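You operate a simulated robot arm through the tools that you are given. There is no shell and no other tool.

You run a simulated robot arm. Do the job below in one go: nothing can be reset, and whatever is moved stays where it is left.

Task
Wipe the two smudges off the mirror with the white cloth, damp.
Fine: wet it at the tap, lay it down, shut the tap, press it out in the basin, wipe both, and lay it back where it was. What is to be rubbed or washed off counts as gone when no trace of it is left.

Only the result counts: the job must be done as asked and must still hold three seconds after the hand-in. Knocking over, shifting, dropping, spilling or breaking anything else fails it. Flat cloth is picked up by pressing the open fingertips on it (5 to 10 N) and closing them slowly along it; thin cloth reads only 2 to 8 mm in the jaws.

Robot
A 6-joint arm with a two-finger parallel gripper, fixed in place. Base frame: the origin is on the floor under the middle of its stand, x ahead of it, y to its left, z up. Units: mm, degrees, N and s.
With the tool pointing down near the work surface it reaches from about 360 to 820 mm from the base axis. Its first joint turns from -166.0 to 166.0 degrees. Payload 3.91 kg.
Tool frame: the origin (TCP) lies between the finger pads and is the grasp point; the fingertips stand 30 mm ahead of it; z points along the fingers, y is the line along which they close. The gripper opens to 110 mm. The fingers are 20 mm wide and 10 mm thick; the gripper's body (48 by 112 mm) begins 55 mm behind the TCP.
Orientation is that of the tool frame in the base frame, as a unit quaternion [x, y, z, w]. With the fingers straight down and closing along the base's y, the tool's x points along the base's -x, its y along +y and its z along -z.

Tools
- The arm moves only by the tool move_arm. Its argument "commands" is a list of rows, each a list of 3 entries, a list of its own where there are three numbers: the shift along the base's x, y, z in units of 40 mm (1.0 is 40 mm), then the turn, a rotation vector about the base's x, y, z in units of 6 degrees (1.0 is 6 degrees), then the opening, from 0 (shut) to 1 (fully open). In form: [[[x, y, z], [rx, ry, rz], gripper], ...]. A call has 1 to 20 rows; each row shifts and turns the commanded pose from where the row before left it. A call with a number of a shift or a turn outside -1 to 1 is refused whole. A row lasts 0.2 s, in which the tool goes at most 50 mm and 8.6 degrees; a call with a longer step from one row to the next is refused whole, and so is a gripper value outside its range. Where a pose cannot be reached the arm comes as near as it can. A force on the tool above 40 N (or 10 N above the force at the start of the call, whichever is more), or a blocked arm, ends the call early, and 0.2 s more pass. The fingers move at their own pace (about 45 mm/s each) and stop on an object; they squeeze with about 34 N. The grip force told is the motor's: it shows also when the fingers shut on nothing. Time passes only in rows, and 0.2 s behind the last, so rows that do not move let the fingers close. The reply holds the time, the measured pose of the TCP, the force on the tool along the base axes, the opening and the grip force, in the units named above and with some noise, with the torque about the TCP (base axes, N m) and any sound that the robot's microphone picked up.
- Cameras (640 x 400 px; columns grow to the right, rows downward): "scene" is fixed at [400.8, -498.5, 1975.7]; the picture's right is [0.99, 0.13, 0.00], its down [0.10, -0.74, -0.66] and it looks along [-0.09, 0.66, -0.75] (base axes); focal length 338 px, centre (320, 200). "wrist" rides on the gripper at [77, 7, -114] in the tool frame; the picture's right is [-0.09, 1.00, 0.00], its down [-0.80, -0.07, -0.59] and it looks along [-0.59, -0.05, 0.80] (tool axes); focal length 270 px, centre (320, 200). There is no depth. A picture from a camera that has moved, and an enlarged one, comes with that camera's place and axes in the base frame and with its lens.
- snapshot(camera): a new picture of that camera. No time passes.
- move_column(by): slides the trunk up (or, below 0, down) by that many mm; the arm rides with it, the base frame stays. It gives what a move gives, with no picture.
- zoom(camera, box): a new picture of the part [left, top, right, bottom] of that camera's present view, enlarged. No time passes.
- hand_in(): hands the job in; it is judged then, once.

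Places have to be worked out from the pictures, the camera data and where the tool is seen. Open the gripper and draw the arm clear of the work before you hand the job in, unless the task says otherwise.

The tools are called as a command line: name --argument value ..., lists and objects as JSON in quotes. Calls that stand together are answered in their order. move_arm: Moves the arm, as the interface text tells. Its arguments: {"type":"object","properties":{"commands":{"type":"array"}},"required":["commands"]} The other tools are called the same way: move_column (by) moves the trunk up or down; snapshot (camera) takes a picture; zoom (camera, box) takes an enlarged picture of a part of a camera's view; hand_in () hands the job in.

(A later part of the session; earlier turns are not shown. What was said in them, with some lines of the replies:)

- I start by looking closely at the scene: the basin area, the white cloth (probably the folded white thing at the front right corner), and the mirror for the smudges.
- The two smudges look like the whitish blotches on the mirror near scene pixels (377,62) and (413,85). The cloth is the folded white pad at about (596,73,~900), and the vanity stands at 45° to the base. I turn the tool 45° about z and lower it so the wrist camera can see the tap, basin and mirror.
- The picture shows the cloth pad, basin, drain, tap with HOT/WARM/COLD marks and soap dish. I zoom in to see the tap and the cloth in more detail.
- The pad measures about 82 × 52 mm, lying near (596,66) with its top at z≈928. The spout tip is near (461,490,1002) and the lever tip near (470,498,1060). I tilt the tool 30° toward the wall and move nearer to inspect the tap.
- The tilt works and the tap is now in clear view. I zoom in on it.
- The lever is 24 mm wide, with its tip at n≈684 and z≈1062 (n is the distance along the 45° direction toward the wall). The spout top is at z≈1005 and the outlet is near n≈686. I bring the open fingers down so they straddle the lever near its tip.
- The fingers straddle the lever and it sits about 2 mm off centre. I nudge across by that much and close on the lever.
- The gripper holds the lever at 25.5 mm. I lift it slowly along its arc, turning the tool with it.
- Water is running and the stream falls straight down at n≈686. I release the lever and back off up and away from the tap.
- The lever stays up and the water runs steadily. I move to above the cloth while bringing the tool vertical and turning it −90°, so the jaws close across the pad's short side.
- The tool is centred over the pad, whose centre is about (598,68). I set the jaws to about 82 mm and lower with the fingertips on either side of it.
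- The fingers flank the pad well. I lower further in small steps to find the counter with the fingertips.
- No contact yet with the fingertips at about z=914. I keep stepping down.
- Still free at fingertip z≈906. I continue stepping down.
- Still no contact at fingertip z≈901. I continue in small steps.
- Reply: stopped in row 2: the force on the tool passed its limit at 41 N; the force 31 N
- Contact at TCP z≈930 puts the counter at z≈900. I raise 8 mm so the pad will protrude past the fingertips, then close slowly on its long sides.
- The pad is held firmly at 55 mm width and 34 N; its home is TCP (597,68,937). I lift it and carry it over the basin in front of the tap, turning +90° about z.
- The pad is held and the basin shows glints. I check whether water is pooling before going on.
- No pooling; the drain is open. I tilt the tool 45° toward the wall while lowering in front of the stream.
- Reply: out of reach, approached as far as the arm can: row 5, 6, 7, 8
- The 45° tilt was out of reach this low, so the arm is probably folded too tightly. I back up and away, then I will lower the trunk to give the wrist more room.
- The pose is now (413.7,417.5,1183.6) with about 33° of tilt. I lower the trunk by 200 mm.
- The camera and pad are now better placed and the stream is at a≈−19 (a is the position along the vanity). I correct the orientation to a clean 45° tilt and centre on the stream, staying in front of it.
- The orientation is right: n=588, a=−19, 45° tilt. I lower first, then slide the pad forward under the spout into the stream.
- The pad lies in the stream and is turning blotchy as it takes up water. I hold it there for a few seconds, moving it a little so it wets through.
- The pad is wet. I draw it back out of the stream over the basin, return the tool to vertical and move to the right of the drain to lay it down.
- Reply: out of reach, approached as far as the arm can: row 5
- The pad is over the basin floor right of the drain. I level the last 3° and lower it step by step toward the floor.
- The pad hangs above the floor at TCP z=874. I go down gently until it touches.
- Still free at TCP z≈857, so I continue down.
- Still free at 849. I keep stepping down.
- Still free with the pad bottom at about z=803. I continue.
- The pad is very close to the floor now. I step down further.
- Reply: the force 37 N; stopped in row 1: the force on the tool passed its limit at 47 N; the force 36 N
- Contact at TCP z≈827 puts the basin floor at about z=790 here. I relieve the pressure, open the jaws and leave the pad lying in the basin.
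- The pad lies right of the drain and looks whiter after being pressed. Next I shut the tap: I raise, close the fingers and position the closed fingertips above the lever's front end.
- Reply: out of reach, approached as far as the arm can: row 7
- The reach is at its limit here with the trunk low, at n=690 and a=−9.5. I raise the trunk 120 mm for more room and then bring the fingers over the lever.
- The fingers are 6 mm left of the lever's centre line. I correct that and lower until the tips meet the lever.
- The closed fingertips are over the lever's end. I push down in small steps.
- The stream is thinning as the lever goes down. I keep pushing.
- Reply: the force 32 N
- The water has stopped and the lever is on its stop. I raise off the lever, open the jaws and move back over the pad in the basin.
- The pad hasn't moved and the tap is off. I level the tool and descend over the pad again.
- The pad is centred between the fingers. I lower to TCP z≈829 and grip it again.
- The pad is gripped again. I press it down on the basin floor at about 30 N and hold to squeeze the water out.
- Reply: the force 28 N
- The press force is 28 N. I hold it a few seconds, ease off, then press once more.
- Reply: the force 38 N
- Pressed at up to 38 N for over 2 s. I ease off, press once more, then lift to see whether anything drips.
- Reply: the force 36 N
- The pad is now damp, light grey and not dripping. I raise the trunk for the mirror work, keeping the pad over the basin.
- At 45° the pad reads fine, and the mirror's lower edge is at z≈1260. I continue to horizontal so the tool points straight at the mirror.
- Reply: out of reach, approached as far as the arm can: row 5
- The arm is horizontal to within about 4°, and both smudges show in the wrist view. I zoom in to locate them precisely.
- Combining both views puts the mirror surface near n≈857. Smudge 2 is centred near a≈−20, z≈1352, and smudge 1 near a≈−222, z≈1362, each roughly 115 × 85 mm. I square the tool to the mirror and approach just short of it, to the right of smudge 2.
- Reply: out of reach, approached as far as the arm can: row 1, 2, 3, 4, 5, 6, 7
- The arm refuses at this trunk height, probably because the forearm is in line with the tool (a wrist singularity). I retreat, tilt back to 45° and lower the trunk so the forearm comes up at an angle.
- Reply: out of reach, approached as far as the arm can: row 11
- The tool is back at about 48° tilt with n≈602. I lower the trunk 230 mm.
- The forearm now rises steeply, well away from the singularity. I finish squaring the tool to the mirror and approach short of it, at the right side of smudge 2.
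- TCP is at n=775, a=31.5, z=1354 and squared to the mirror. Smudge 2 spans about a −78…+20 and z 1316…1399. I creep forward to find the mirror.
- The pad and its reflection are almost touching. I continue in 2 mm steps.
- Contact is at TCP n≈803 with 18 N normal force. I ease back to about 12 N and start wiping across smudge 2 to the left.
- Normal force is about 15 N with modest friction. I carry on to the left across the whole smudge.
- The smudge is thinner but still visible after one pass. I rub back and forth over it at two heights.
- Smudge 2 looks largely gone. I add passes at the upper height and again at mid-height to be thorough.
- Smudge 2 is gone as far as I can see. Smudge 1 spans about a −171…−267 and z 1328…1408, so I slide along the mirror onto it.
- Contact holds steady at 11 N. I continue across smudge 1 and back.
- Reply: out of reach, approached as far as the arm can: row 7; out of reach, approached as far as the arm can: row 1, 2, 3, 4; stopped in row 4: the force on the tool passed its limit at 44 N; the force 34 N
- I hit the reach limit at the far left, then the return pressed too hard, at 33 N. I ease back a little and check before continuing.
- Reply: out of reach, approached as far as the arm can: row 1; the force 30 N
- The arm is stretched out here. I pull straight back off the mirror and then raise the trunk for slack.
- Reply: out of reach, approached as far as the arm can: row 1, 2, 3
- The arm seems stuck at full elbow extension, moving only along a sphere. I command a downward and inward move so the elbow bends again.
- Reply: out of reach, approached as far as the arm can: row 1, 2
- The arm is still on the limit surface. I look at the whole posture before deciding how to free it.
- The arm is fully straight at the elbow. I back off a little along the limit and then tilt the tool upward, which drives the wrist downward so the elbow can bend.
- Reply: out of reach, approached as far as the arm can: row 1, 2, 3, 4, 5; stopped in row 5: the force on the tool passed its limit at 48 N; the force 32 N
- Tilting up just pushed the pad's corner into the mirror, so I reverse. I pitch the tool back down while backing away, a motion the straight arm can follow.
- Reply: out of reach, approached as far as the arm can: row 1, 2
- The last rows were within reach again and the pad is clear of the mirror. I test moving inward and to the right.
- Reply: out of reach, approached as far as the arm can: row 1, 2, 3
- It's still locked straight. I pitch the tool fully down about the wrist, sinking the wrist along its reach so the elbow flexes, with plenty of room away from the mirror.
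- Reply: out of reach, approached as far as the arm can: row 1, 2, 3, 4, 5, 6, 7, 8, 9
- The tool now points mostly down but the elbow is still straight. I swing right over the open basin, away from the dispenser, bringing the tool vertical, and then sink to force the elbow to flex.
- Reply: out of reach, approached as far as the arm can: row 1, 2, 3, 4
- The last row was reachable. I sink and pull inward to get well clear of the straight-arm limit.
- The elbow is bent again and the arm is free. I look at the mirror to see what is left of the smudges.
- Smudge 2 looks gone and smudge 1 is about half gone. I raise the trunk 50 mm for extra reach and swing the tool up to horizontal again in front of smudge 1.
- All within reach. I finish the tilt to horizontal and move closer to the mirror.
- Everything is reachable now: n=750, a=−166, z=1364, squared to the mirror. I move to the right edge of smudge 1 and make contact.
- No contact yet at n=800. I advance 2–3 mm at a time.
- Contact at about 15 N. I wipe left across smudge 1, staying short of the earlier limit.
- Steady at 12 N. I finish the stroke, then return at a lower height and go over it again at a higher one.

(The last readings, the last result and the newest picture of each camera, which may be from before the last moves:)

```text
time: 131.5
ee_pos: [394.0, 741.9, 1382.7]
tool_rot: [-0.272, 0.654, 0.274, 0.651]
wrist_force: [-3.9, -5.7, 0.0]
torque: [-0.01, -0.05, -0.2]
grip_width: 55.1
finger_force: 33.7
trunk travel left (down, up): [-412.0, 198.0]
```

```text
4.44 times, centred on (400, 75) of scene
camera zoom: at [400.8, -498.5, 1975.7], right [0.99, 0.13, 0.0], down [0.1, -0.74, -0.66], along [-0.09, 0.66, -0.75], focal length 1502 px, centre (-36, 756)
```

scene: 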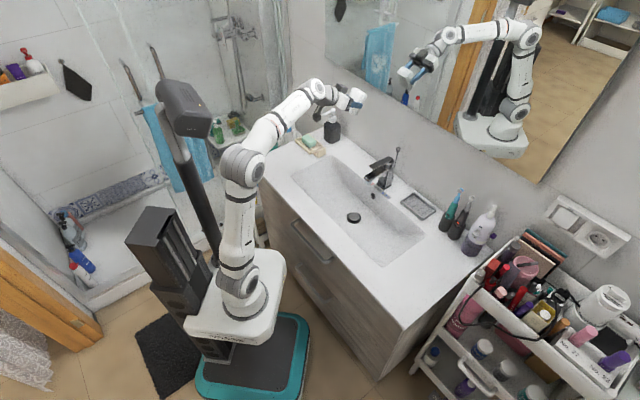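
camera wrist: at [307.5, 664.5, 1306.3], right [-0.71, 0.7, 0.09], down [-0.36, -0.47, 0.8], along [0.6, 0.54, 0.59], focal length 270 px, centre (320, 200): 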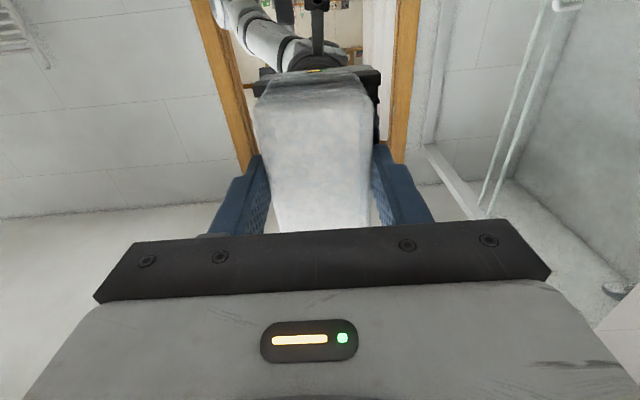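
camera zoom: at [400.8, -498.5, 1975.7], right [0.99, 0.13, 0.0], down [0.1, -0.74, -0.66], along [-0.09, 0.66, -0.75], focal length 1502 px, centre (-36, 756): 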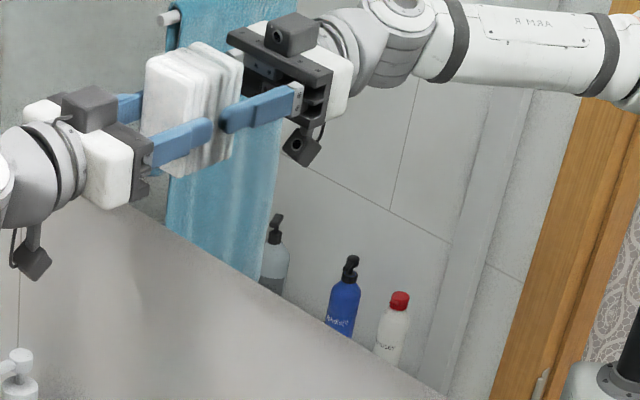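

Smudge 1 appears wiped too. I make one more mid-height pass back to the right at slightly higher pressure, then lift off to inspect.

move_arm --commands '[[[-0.12, 0.18, -0.2], [0, 0, 0], 0.35], [[0, 0, -0.25], [0, 0, 0], 0.35], [[0.25, -0.25, 0], [0, 0, 0], 0.35], [[0.25, -0.25, 0], [0, 0, 0], 0.35], [[0.25, -0.25, 0], [0, 0, 0], 0.35], [[0.25, -0.25, 0], [0, 0, 0], 0.35], [[0.25, -0.25, 0], [0, 0, 0], 0.35], [[0.25, -0.25, 0], [0, 0, 0], 0.35], [[0.25, -0.25, 0], [0, 0, 0], 0.35]]'

move_arm --commands '[[[-0.2, -0.2, 0], [0, 0, 0], 0.35], [[-0.5, -0.5, 0], [0, 0, 0], 0.35], [[-0.5, -0.5, 0], [0, 0, 0], 0.35], [[0.2, -1, -0.2], [0, 0, 0], 0.35], [[0, 0, 0], [0, 0, 0], 0.35]]'

snapshot --camera "wrist"

zoom --camera "scene" --box '[340, 30, 460, 120]'

```text
time: 133.5
ee_pos: [459.0, 676.5, 1364.5]
tool_rot: [-0.272, 0.653, 0.275, 0.651]
wrist_force: [-12.3, -7.0, -1.6]
torque: [-0.02, 0.12, -0.11]
grip_width: 54.8
finger_force: 34.1
trunk travel left (down, up): [-412.0, 198.0]
```

```text
time: 134.7
ee_pos: [420.5, 591.9, 1353.8]
tool_rot: [-0.272, 0.654, 0.273, 0.651]
wrist_force: [-0.5, 0.4, -1.5]
torque: [0.03, 0.02, 0.03]
grip_width: 55.0
finger_force: 33.7
trunk travel left (down, up): [-412.0, 198.0]
```

```text
taken
camera wrist: at [334.0, 514.2, 1278.7], right [-0.71, 0.7, 0.09], down [-0.36, -0.47, 0.8], along [0.61, 0.54, 0.59], focal length 270 px, centre (320, 200)
```

wrist: 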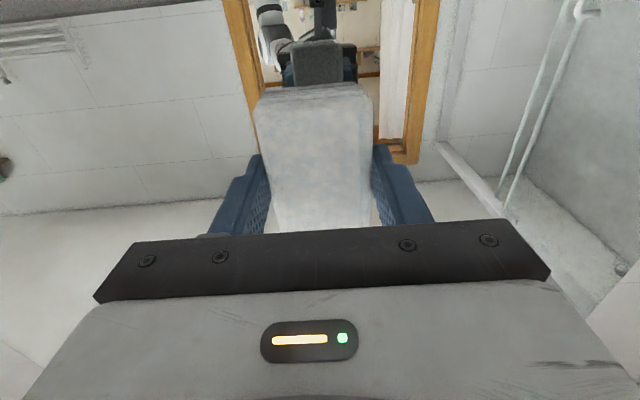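

```text
4.44 times, centred on (400, 75) of scene
camera zoom: at [400.8, -498.5, 1975.7], right [0.99, 0.13, 0.0], down [0.1, -0.74, -0.66], along [-0.09, 0.66, -0.75], focal length 1502 px, centre (-36, 756)
```

zoom: 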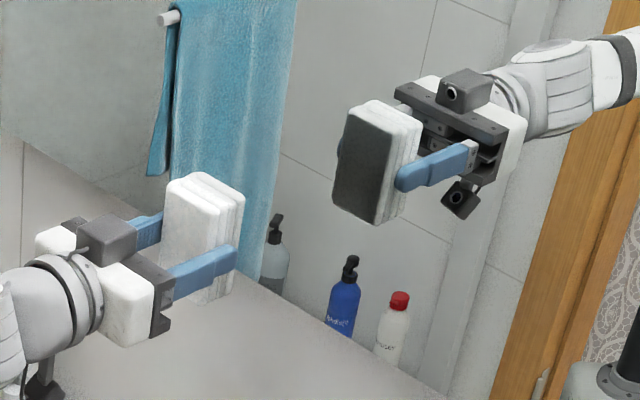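

Both areas look clean from here. I zoom in closely on each smudge's place.

zoom --camera "scene" --box '[355, 40, 403, 70]'

zoom --camera "scene" --box '[390, 65, 446, 110]'

zoom --camera "wrist" --box '[360, 0, 640, 200]'

zoom --camera "wrist" --box '[0, 0, 280, 200]'

```text
13.33 times, centred on (379, 55) of scene
camera zoom: at [400.8, -498.5, 1975.7], right [0.99, 0.13, 0.0], down [0.1, -0.74, -0.66], along [-0.09, 0.66, -0.75], focal length 4507 px, centre (-467, 2133)
```

zoom: 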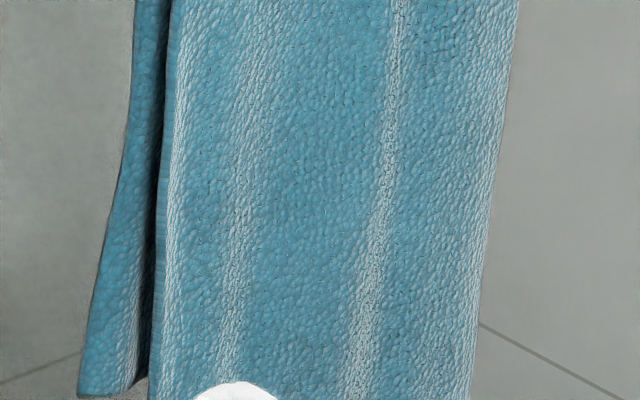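

```text
8.89 times, centred on (418, 88) of scene
camera zoom: at [400.8, -498.5, 1975.7], right [0.99, 0.13, 0.0], down [0.1, -0.74, -0.66], along [-0.09, 0.66, -0.75], focal length 3004 px, centre (-551, 1200)
```

zoom: 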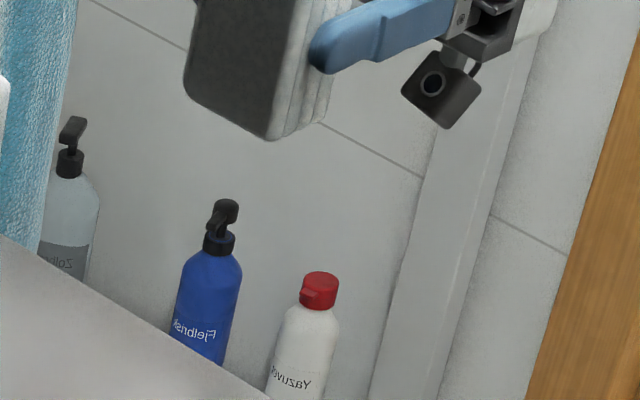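

```text
2.00 times, centred on (500, 100) of wrist
camera zoom: at [334.0, 514.2, 1278.7], right [-0.71, 0.7, 0.09], down [-0.36, -0.47, 0.8], along [0.61, 0.54, 0.59], focal length 541 px, centre (-40, 400)
```

zoom: 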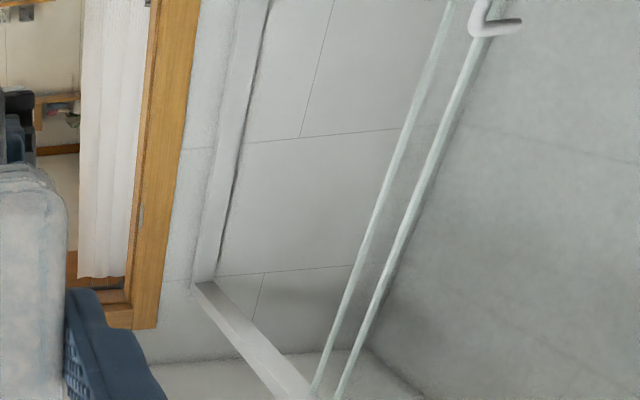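

```text
2.00 times, centred on (140, 100) of wrist
camera zoom: at [334.0, 514.2, 1278.7], right [-0.71, 0.7, 0.09], down [-0.36, -0.47, 0.8], along [0.61, 0.54, 0.59], focal length 541 px, centre (680, 400)
```

zoom: 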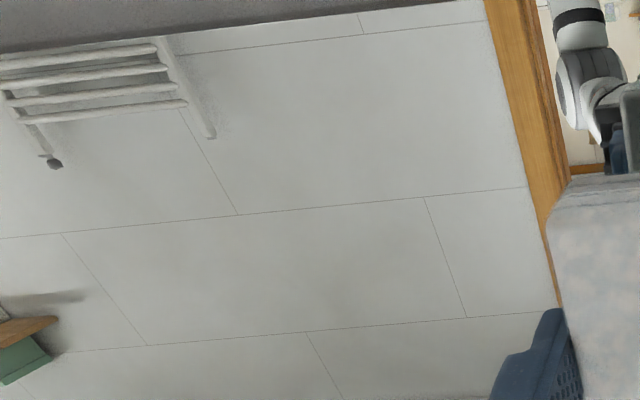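

No trace is left in either place. I retreat from the mirror, bringing the tool back to vertical over the basin.

move_arm --commands '[[[-0.18, -0.18, -0.3], [-0.7071, 0.7071, 0], 0.35], [[-0.18, -0.18, -0.3], [-0.7071, 0.7071, 0], 0.35], [[-0.18, -0.18, -0.3], [-0.7071, 0.7071, 0], 0.35], [[-0.18, -0.18, -0.3], [-0.7071, 0.7071, 0], 0.35], [[-0.18, -0.18, -0.3], [-0.7071, 0.7071, 0], 0.35], [[-0.18, -0.18, -0.3], [-0.7071, 0.7071, 0], 0.35], [[-0.18, -0.18, -0.3], [-0.7071, 0.7071, 0], 0.35], [[-0.18, -0.18, -0.3], [-0.7071, 0.7071, 0], 0.35], [[-0.18, -0.18, -0.3], [-0.7071, 0.7071, 0], 0.35], [[-0.18, -0.18, -0.3], [-0.7071, 0.7071, 0], 0.35], [[-0.18, -0.18, -0.3], [-0.7071, 0.7071, 0], 0.35], [[-0.18, -0.18, -0.3], [-0.7071, 0.7071, 0], 0.35], [[-0.18, -0.18, -0.3], [-0.7071, 0.7071, 0], 0.35], [[-0.18, -0.18, -0.3], [-0.7071, 0.7071, 0], 0.35], [[-0.18, -0.18, -0.3], [-0.7071, 0.7071, 0], 0.35]]'

snapshot --camera "scene"

zoom --camera "scene" --box '[350, 30, 446, 100]'

```text
time: 137.9
ee_pos: [312.4, 481.5, 1175.5]
tool_rot: [-0.381, 0.925, 0.003, -0.003]
wrist_force: [-0.3, -0.4, -0.4]
torque: [0.04, 0.02, 0.01]
grip_width: 54.9
finger_force: 34.2
trunk travel left (down, up): [-412.0, 198.0]
```

```text
taken
```

scene: 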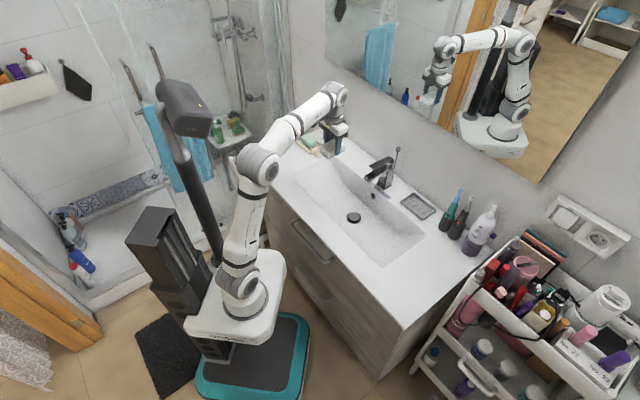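

```text
5.71 times, centred on (398, 65) of scene
camera zoom: at [400.8, -498.5, 1975.7], right [0.99, 0.13, 0.0], down [0.1, -0.74, -0.66], along [-0.09, 0.66, -0.75], focal length 1931 px, centre (-126, 971)
```

zoom: 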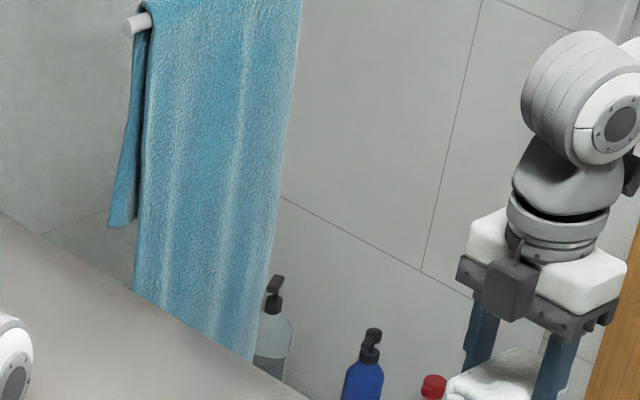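

The mirror is clean in both places. I carry the pad back over its home spot, turning −90° so it lies as it did before.

move_arm --commands '[[[0.474, -0.689, -0.192], [0, 0, -1], 0.35], [[0.474, -0.689, -0.192], [0, 0, -1], 0.35], [[0.474, -0.689, -0.192], [0, 0, -1], 0.35], [[0.474, -0.689, -0.192], [0, 0, -1], 0.35], [[0.474, -0.689, -0.192], [0, 0, -1], 0.35], [[0.474, -0.689, -0.192], [0, 0, -1], 0.35], [[0.474, -0.689, -0.192], [0, 0, -1], 0.35], [[0.474, -0.689, -0.192], [0, 0, -1], 0.35], [[0.474, -0.689, -0.192], [0, 0, -1], 0.35], [[0.474, -0.689, -0.192], [0, 0, -1], 0.35], [[0.474, -0.689, -0.192], [0, 0, -1], 0.35], [[0.474, -0.689, -0.192], [0, 0, -1], 0.35], [[0.474, -0.689, -0.192], [0, 0, -1], 0.35], [[0.474, -0.689, -0.192], [0, 0, -1], 0.35], [[0.474, -0.689, -0.192], [0, 0, -1], 0.35], [[0, 0, 0], [0, 0, 0], 0.35]]'

snapshot --camera "wrist"

zoom --camera "scene" --box '[340, 220, 460, 320]'

```text
time: 141.3
ee_pos: [597.5, 68.7, 1060.1]
tool_rot: [0.384, 0.923, 0.004, 0.0]
wrist_force: [0.8, 0.3, -0.6]
torque: [0.01, -0.01, 0.01]
grip_width: 55.1
finger_force: 34.3
trunk travel left (down, up): [-412.0, 198.0]
```

```text
taken
camera wrist: at [546.9, 126.9, 1175.8], right [0.77, 0.64, 0.01], down [0.51, -0.62, 0.59], along [0.38, -0.45, -0.81], focal length 270 px, centre (320, 200)
```

wrist: 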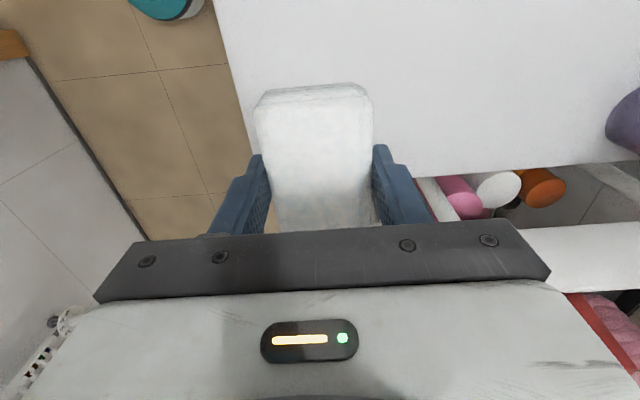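

```text
4.00 times, centred on (400, 270) of scene
camera zoom: at [400.8, -498.5, 1975.7], right [0.99, 0.13, 0.0], down [0.1, -0.74, -0.66], along [-0.09, 0.66, -0.75], focal length 1352 px, centre (0, -80)
```

zoom: 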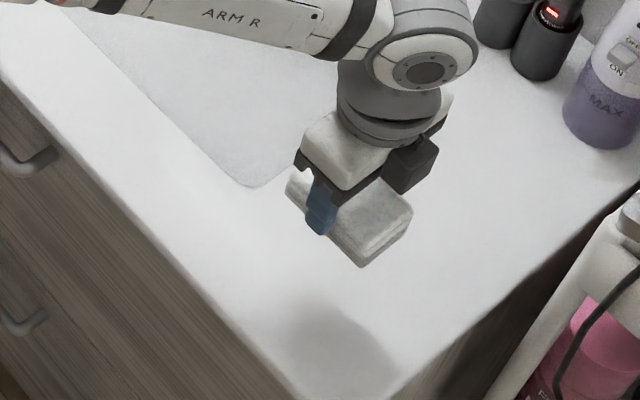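

Right above home with the pad in the same pose as at first pick-up. I lower it to the counter.

move_arm --commands '[[[0, 0, -0.7], [0, 0, 0], 0.35], [[0, 0, -0.8], [0, 0, 0], 0.35], [[0, 0, -0.7], [0, 0, 0], 0.35], [[0, 0, -0.45], [0, 0, 0], 0.35], [[0, 0, 0], [0, 0, 0], 0.35]]'

move_arm --commands '[[[0, 0, -0.1], [0, 0, 0], 0.35], [[0, 0, 0], [0, 0, 0], 0.35]]'

move_arm --commands '[[[0, 0, -0.06], [0, 0, 0], 0.35], [[0, 0, 0], [0, 0, 0], 0.35]]'

```text
time: 142.5
ee_pos: [598.5, 68.7, 954.6]
tool_rot: [0.384, 0.923, 0.004, -0.001]
wrist_force: [0.1, 0.0, -0.3]
torque: [0.02, -0.01, -0.03]
grip_width: 55.2
finger_force: 33.6
trunk travel left (down, up): [-412.0, 198.0]
```

```text
time: 143.1
ee_pos: [597.7, 68.2, 949.7]
tool_rot: [0.385, 0.923, 0.004, 0.0]
wrist_force: [0.1, 0.7, -0.1]
torque: [-0.01, -0.01, 0.0]
grip_width: 55.1
finger_force: 33.6
trunk travel left (down, up): [-412.0, 198.0]
```

```text
time: 143.7
ee_pos: [597.7, 68.3, 947.3]
tool_rot: [0.384, 0.923, 0.004, -0.001]
wrist_force: [-0.2, -0.1, -0.9]
torque: [-0.04, -0.01, 0.03]
grip_width: 55.0
finger_force: 34.4
trunk travel left (down, up): [-412.0, 198.0]
```

I keep stepping down until the pad touches.

move_arm --commands '[[[0, 0, -0.06], [0, 0, 0], 0.35], [[0, 0, 0], [0, 0, 0], 0.35]]'

move_arm --commands '[[[0, 0, -0.05], [0, 0, 0], 0.35], [[0, 0, 0], [0, 0, 0], 0.35]]'

move_arm --commands '[[[0, 0, -0.05], [0, 0, 0], 0.35], [[0, 0, 0], [0, 0, 0], 0.35]]'

```text
time: 144.3
ee_pos: [597.9, 68.3, 945.0]
tool_rot: [0.384, 0.923, 0.003, 0.0]
wrist_force: [0.1, 0.2, -0.7]
torque: [0.01, 0.02, 0.01]
grip_width: 54.8
finger_force: 33.7
trunk travel left (down, up): [-412.0, 198.0]
```

```text
time: 144.9
ee_pos: [597.4, 68.9, 942.9]
tool_rot: [0.384, 0.923, 0.003, -0.001]
wrist_force: [0.4, 0.1, 0.0]
torque: [-0.03, -0.03, 0.01]
grip_width: 55.0
finger_force: 33.8
trunk travel left (down, up): [-412.0, 198.0]
```

```text
time: 145.5
ee_pos: [598.0, 68.8, 942.9]
tool_rot: [0.384, 0.923, 0.003, 0.0]
wrist_force: [1.7, -1.3, 6.7]
torque: [-0.18, 0.12, 0.03]
grip_width: 55.0
finger_force: 33.8
trunk travel left (down, up): [-412.0, 198.0]
```

The pad rests on the counter with a light 7 N touch. I open the jaws and rise straight up.

move_arm --commands '[[[0, 0, 0.02], [0, 0, 0], 0.45], [[0, 0, 0], [0, 0, 0], 0.55], [[0, 0, 0], [0, 0, 0], 0.62], [[0, 0, 0], [0, 0, 0], 0.7], [[0, 0, 0], [0, 0, 0], 0.75], [[0, 0, 0.5], [0, 0, 0], 0.75], [[0, 0, 0.8], [0, 0, 0], 0.75], [[0, 0, 0.9], [0, 0, 0], 0.75], [[0, 0, 0.9], [0, 0, 0], 0.75]]'

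snapshot --camera "wrist"

zoom --camera "scene" --box '[360, 250, 460, 330]'

```text
time: 147.5
ee_pos: [596.6, 68.1, 1066.3]
tool_rot: [0.384, 0.923, 0.003, 0.0]
wrist_force: [0.5, -0.7, 0.1]
torque: [0.01, 0.0, -0.03]
grip_width: 82.6
finger_force: 0.1
trunk travel left (down, up): [-412.0, 198.0]
```

```text
taken
camera wrist: at [546.4, 127.2, 1181.8], right [0.77, 0.64, 0.01], down [0.51, -0.62, 0.59], along [0.38, -0.45, -0.81], focal length 270 px, centre (320, 200)
```

wrist: 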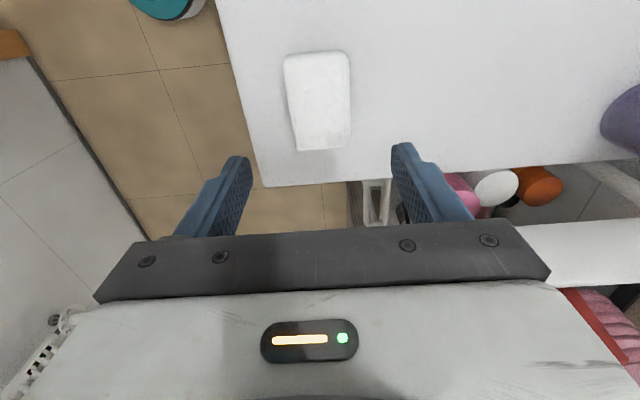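

```text
5.00 times, centred on (410, 290) of scene
camera zoom: at [400.8, -498.5, 1975.7], right [0.99, 0.13, 0.0], down [0.1, -0.74, -0.66], along [-0.09, 0.66, -0.75], focal length 1690 px, centre (-130, -250)
```

zoom: 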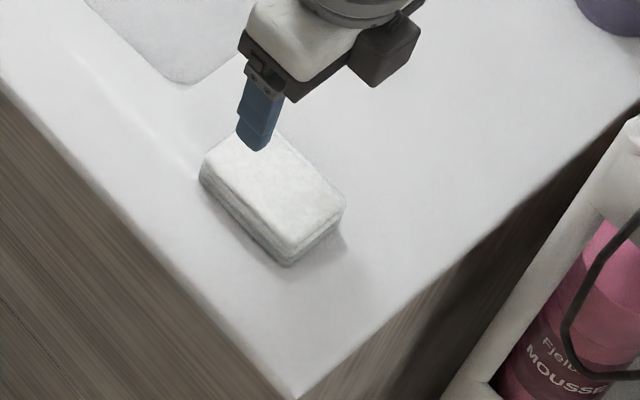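

The pad lies where it was. I draw the arm up and away and then check the whole mirror, tap and counter.

move_arm --commands '[[[0, 0, 0.9], [0, 0, 0], 0.9], [[0, 0, 0.9], [0, 0, 0], 1], [[-0.5, 0, 0.9], [0, 0, 0], 1], [[-0.8, 0.2, 0.6], [0, 0, 0], 1], [[-0.8, 0.2, 0.4], [0, 0, 0], 1], [[-0.8, 0.2, 0.2], [0, 0, 0], 1], [[-0.8, 0.2, 0], [0, 0, 0], 1], [[0, 0, 0], [0, 0, 0], 1]]'

snapshot --camera "scene"

zoom --camera "scene" --box '[330, 20, 470, 110]'

zoom --camera "scene" --box '[280, 120, 440, 260]'

```text
time: 149.3
ee_pos: [449.6, 102.5, 1220.9]
tool_rot: [0.384, 0.923, 0.004, 0.0]
wrist_force: [-0.2, 0.2, -0.4]
torque: [0.0, -0.02, 0.0]
grip_width: 110.1
finger_force: 0.0
trunk travel left (down, up): [-412.0, 198.0]
```

```text
taken
```

scene: 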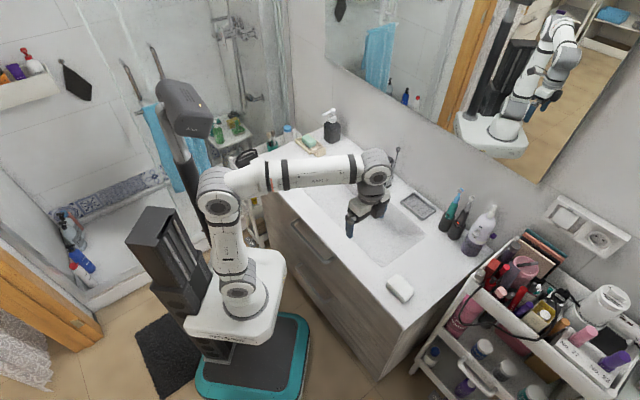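

```text
4.44 times, centred on (400, 65) of scene
camera zoom: at [400.8, -498.5, 1975.7], right [0.99, 0.13, 0.0], down [0.1, -0.74, -0.66], along [-0.09, 0.66, -0.75], focal length 1502 px, centre (-36, 800)
```

zoom: 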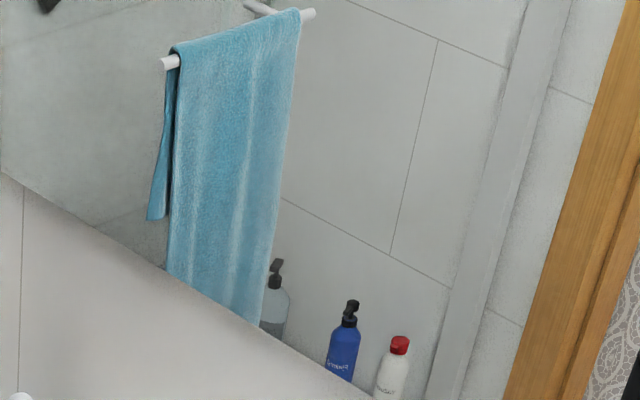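

```text
2.86 times, centred on (360, 190) of scene
camera zoom: at [400.8, -498.5, 1975.7], right [0.99, 0.13, 0.0], down [0.1, -0.74, -0.66], along [-0.09, 0.66, -0.75], focal length 966 px, centre (206, 229)
```

zoom: 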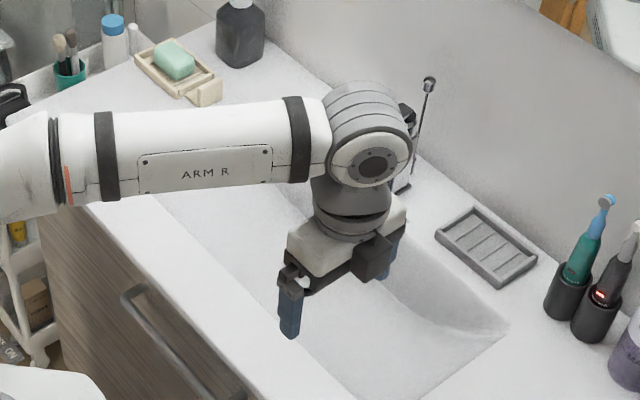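

The mirror looks spotless. I pull the arm further back to clear the view of the tap and zoom in on the wiped areas again.

move_column --by 150

move_arm --commands '[[[-0.6, 0.3, 0.6], [0, 0, 0], 1], [[-0.6, 0.4, 0.6], [0, 0, 0], 1], [[-0.6, 0.4, 0.6], [0, 0, 0], 1], [[-0.6, 0.4, 0.3], [0, 0, 0], 1], [[-0.5, 0.4, 0], [0, 0, 0], 1], [[-0.4, 0.4, 0], [0, 0, 0], 1], [[0, 0, 0], [0, 0, 0], 1]]'

zoom --camera "scene" --box '[355, 35, 403, 85]'

zoom --camera "scene" --box '[390, 60, 446, 110]'

zoom --camera "scene" --box '[300, 120, 460, 320]'

```text
time: 151.1
ee_pos: [449.2, 101.5, 1372.2]
tool_rot: [0.384, 0.923, 0.003, 0.0]
wrist_force: [0.2, -0.4, 0.6]
torque: [0.0, 0.02, 0.01]
grip_width: 110.0
finger_force: 0.1
trunk travel left (down, up): [-562.0, 48.0]
```

```text
time: 152.7
ee_pos: [317.1, 191.6, 1455.7]
tool_rot: [0.384, 0.923, 0.004, -0.001]
wrist_force: [0.2, 0.1, 0.0]
torque: [0.03, 0.01, 0.01]
grip_width: 109.9
finger_force: 0.1
trunk travel left (down, up): [-562.0, 48.0]
```

```text
8.00 times, centred on (379, 60) of scene
camera zoom: at [400.8, -498.5, 1975.7], right [0.99, 0.13, 0.0], down [0.1, -0.74, -0.66], along [-0.09, 0.66, -0.75], focal length 2704 px, centre (-152, 1320)
```

zoom: 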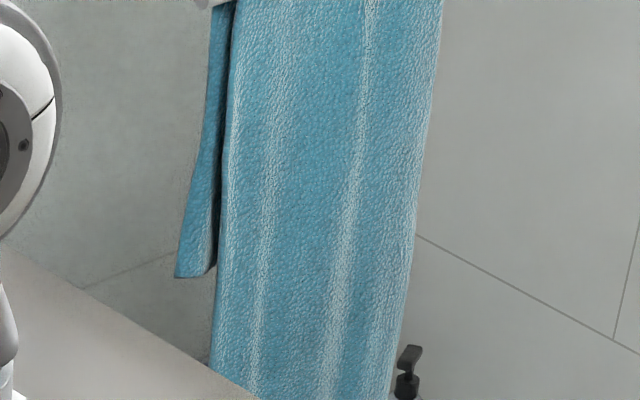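

```text
8.00 times, centred on (418, 85) of scene
camera zoom: at [400.8, -498.5, 1975.7], right [0.99, 0.13, 0.0], down [0.1, -0.74, -0.66], along [-0.09, 0.66, -0.75], focal length 2704 px, centre (-464, 1120)
```

zoom: 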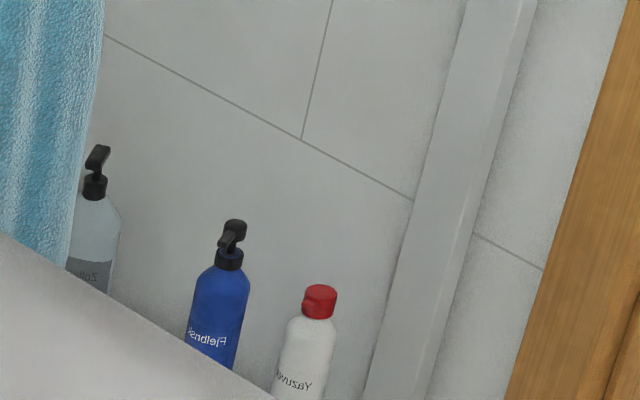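

```text
2.00 times, centred on (380, 220) of scene
camera zoom: at [400.8, -498.5, 1975.7], right [0.99, 0.13, 0.0], down [0.1, -0.74, -0.66], along [-0.09, 0.66, -0.75], focal length 676 px, centre (200, 160)
```

zoom: 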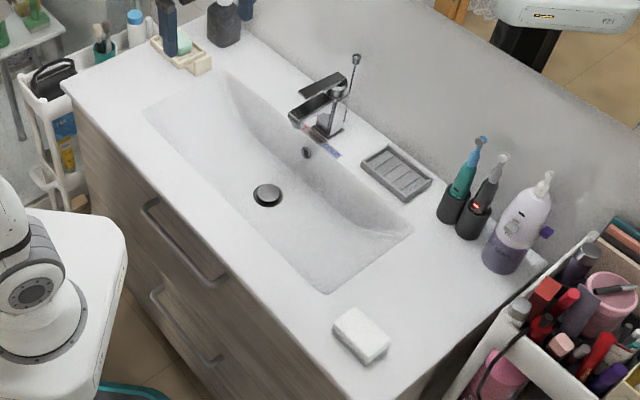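

The mirror is spotless and everything is in its place. One last look at the tap to confirm it is fully shut.

zoom --camera "scene" --box '[330, 140, 430, 230]'

snapshot --camera "scene"

```text
4.44 times, centred on (380, 185) of scene
camera zoom: at [400.8, -498.5, 1975.7], right [0.99, 0.13, 0.0], down [0.1, -0.74, -0.66], along [-0.09, 0.66, -0.75], focal length 1502 px, centre (53, 267)
```

zoom: 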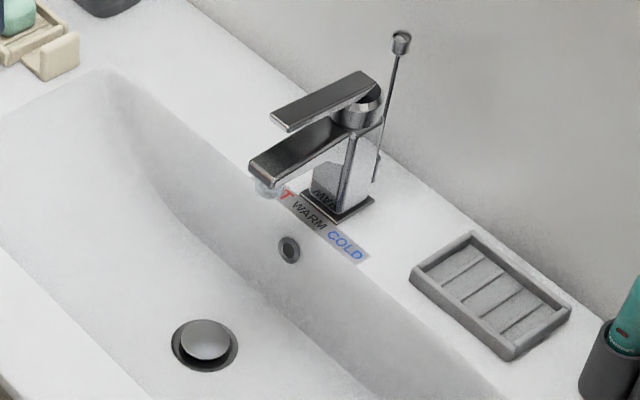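

```text
taken
```

scene: 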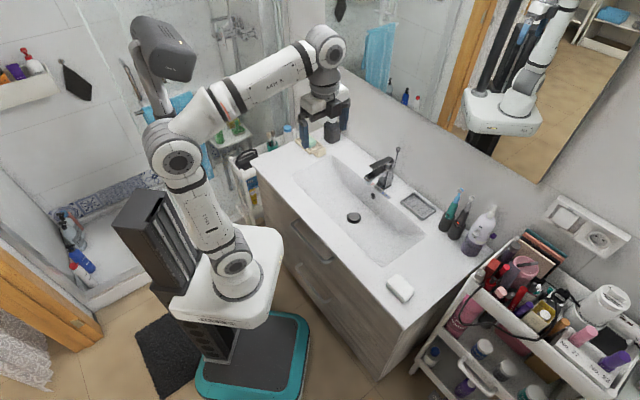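

The tap is shut with no water running. The mirror is clean, the damp pad is back at its spot, the gripper is open and the arm is clear, so I hand the job in.

hand_in

```text
The job is handed in.
```

I wiped both smudges off the mirror with the damp cloth, and I see no trace of either in close-up views of the mirror.

- **Cloth:** I wet it at the tap, laid it in the basin, shut the tap, pressed the water out in the basin, and put it back where it was on the counter. It is still damp.
- **Tap:** It is fully shut, with no water running.
- **Surroundings:** Nothing else looks moved, knocked over or spilled in the final pictures.
- **Contact with the mirror:** The arm reached its limit at the left end of the mirror. While I freed it, the cloth twice pressed on the glass harder than intended, peaking at 44 N and 48 N. I see no mark from either.

The gripper is open and the arm is clear of the vanity. The job is handed in.
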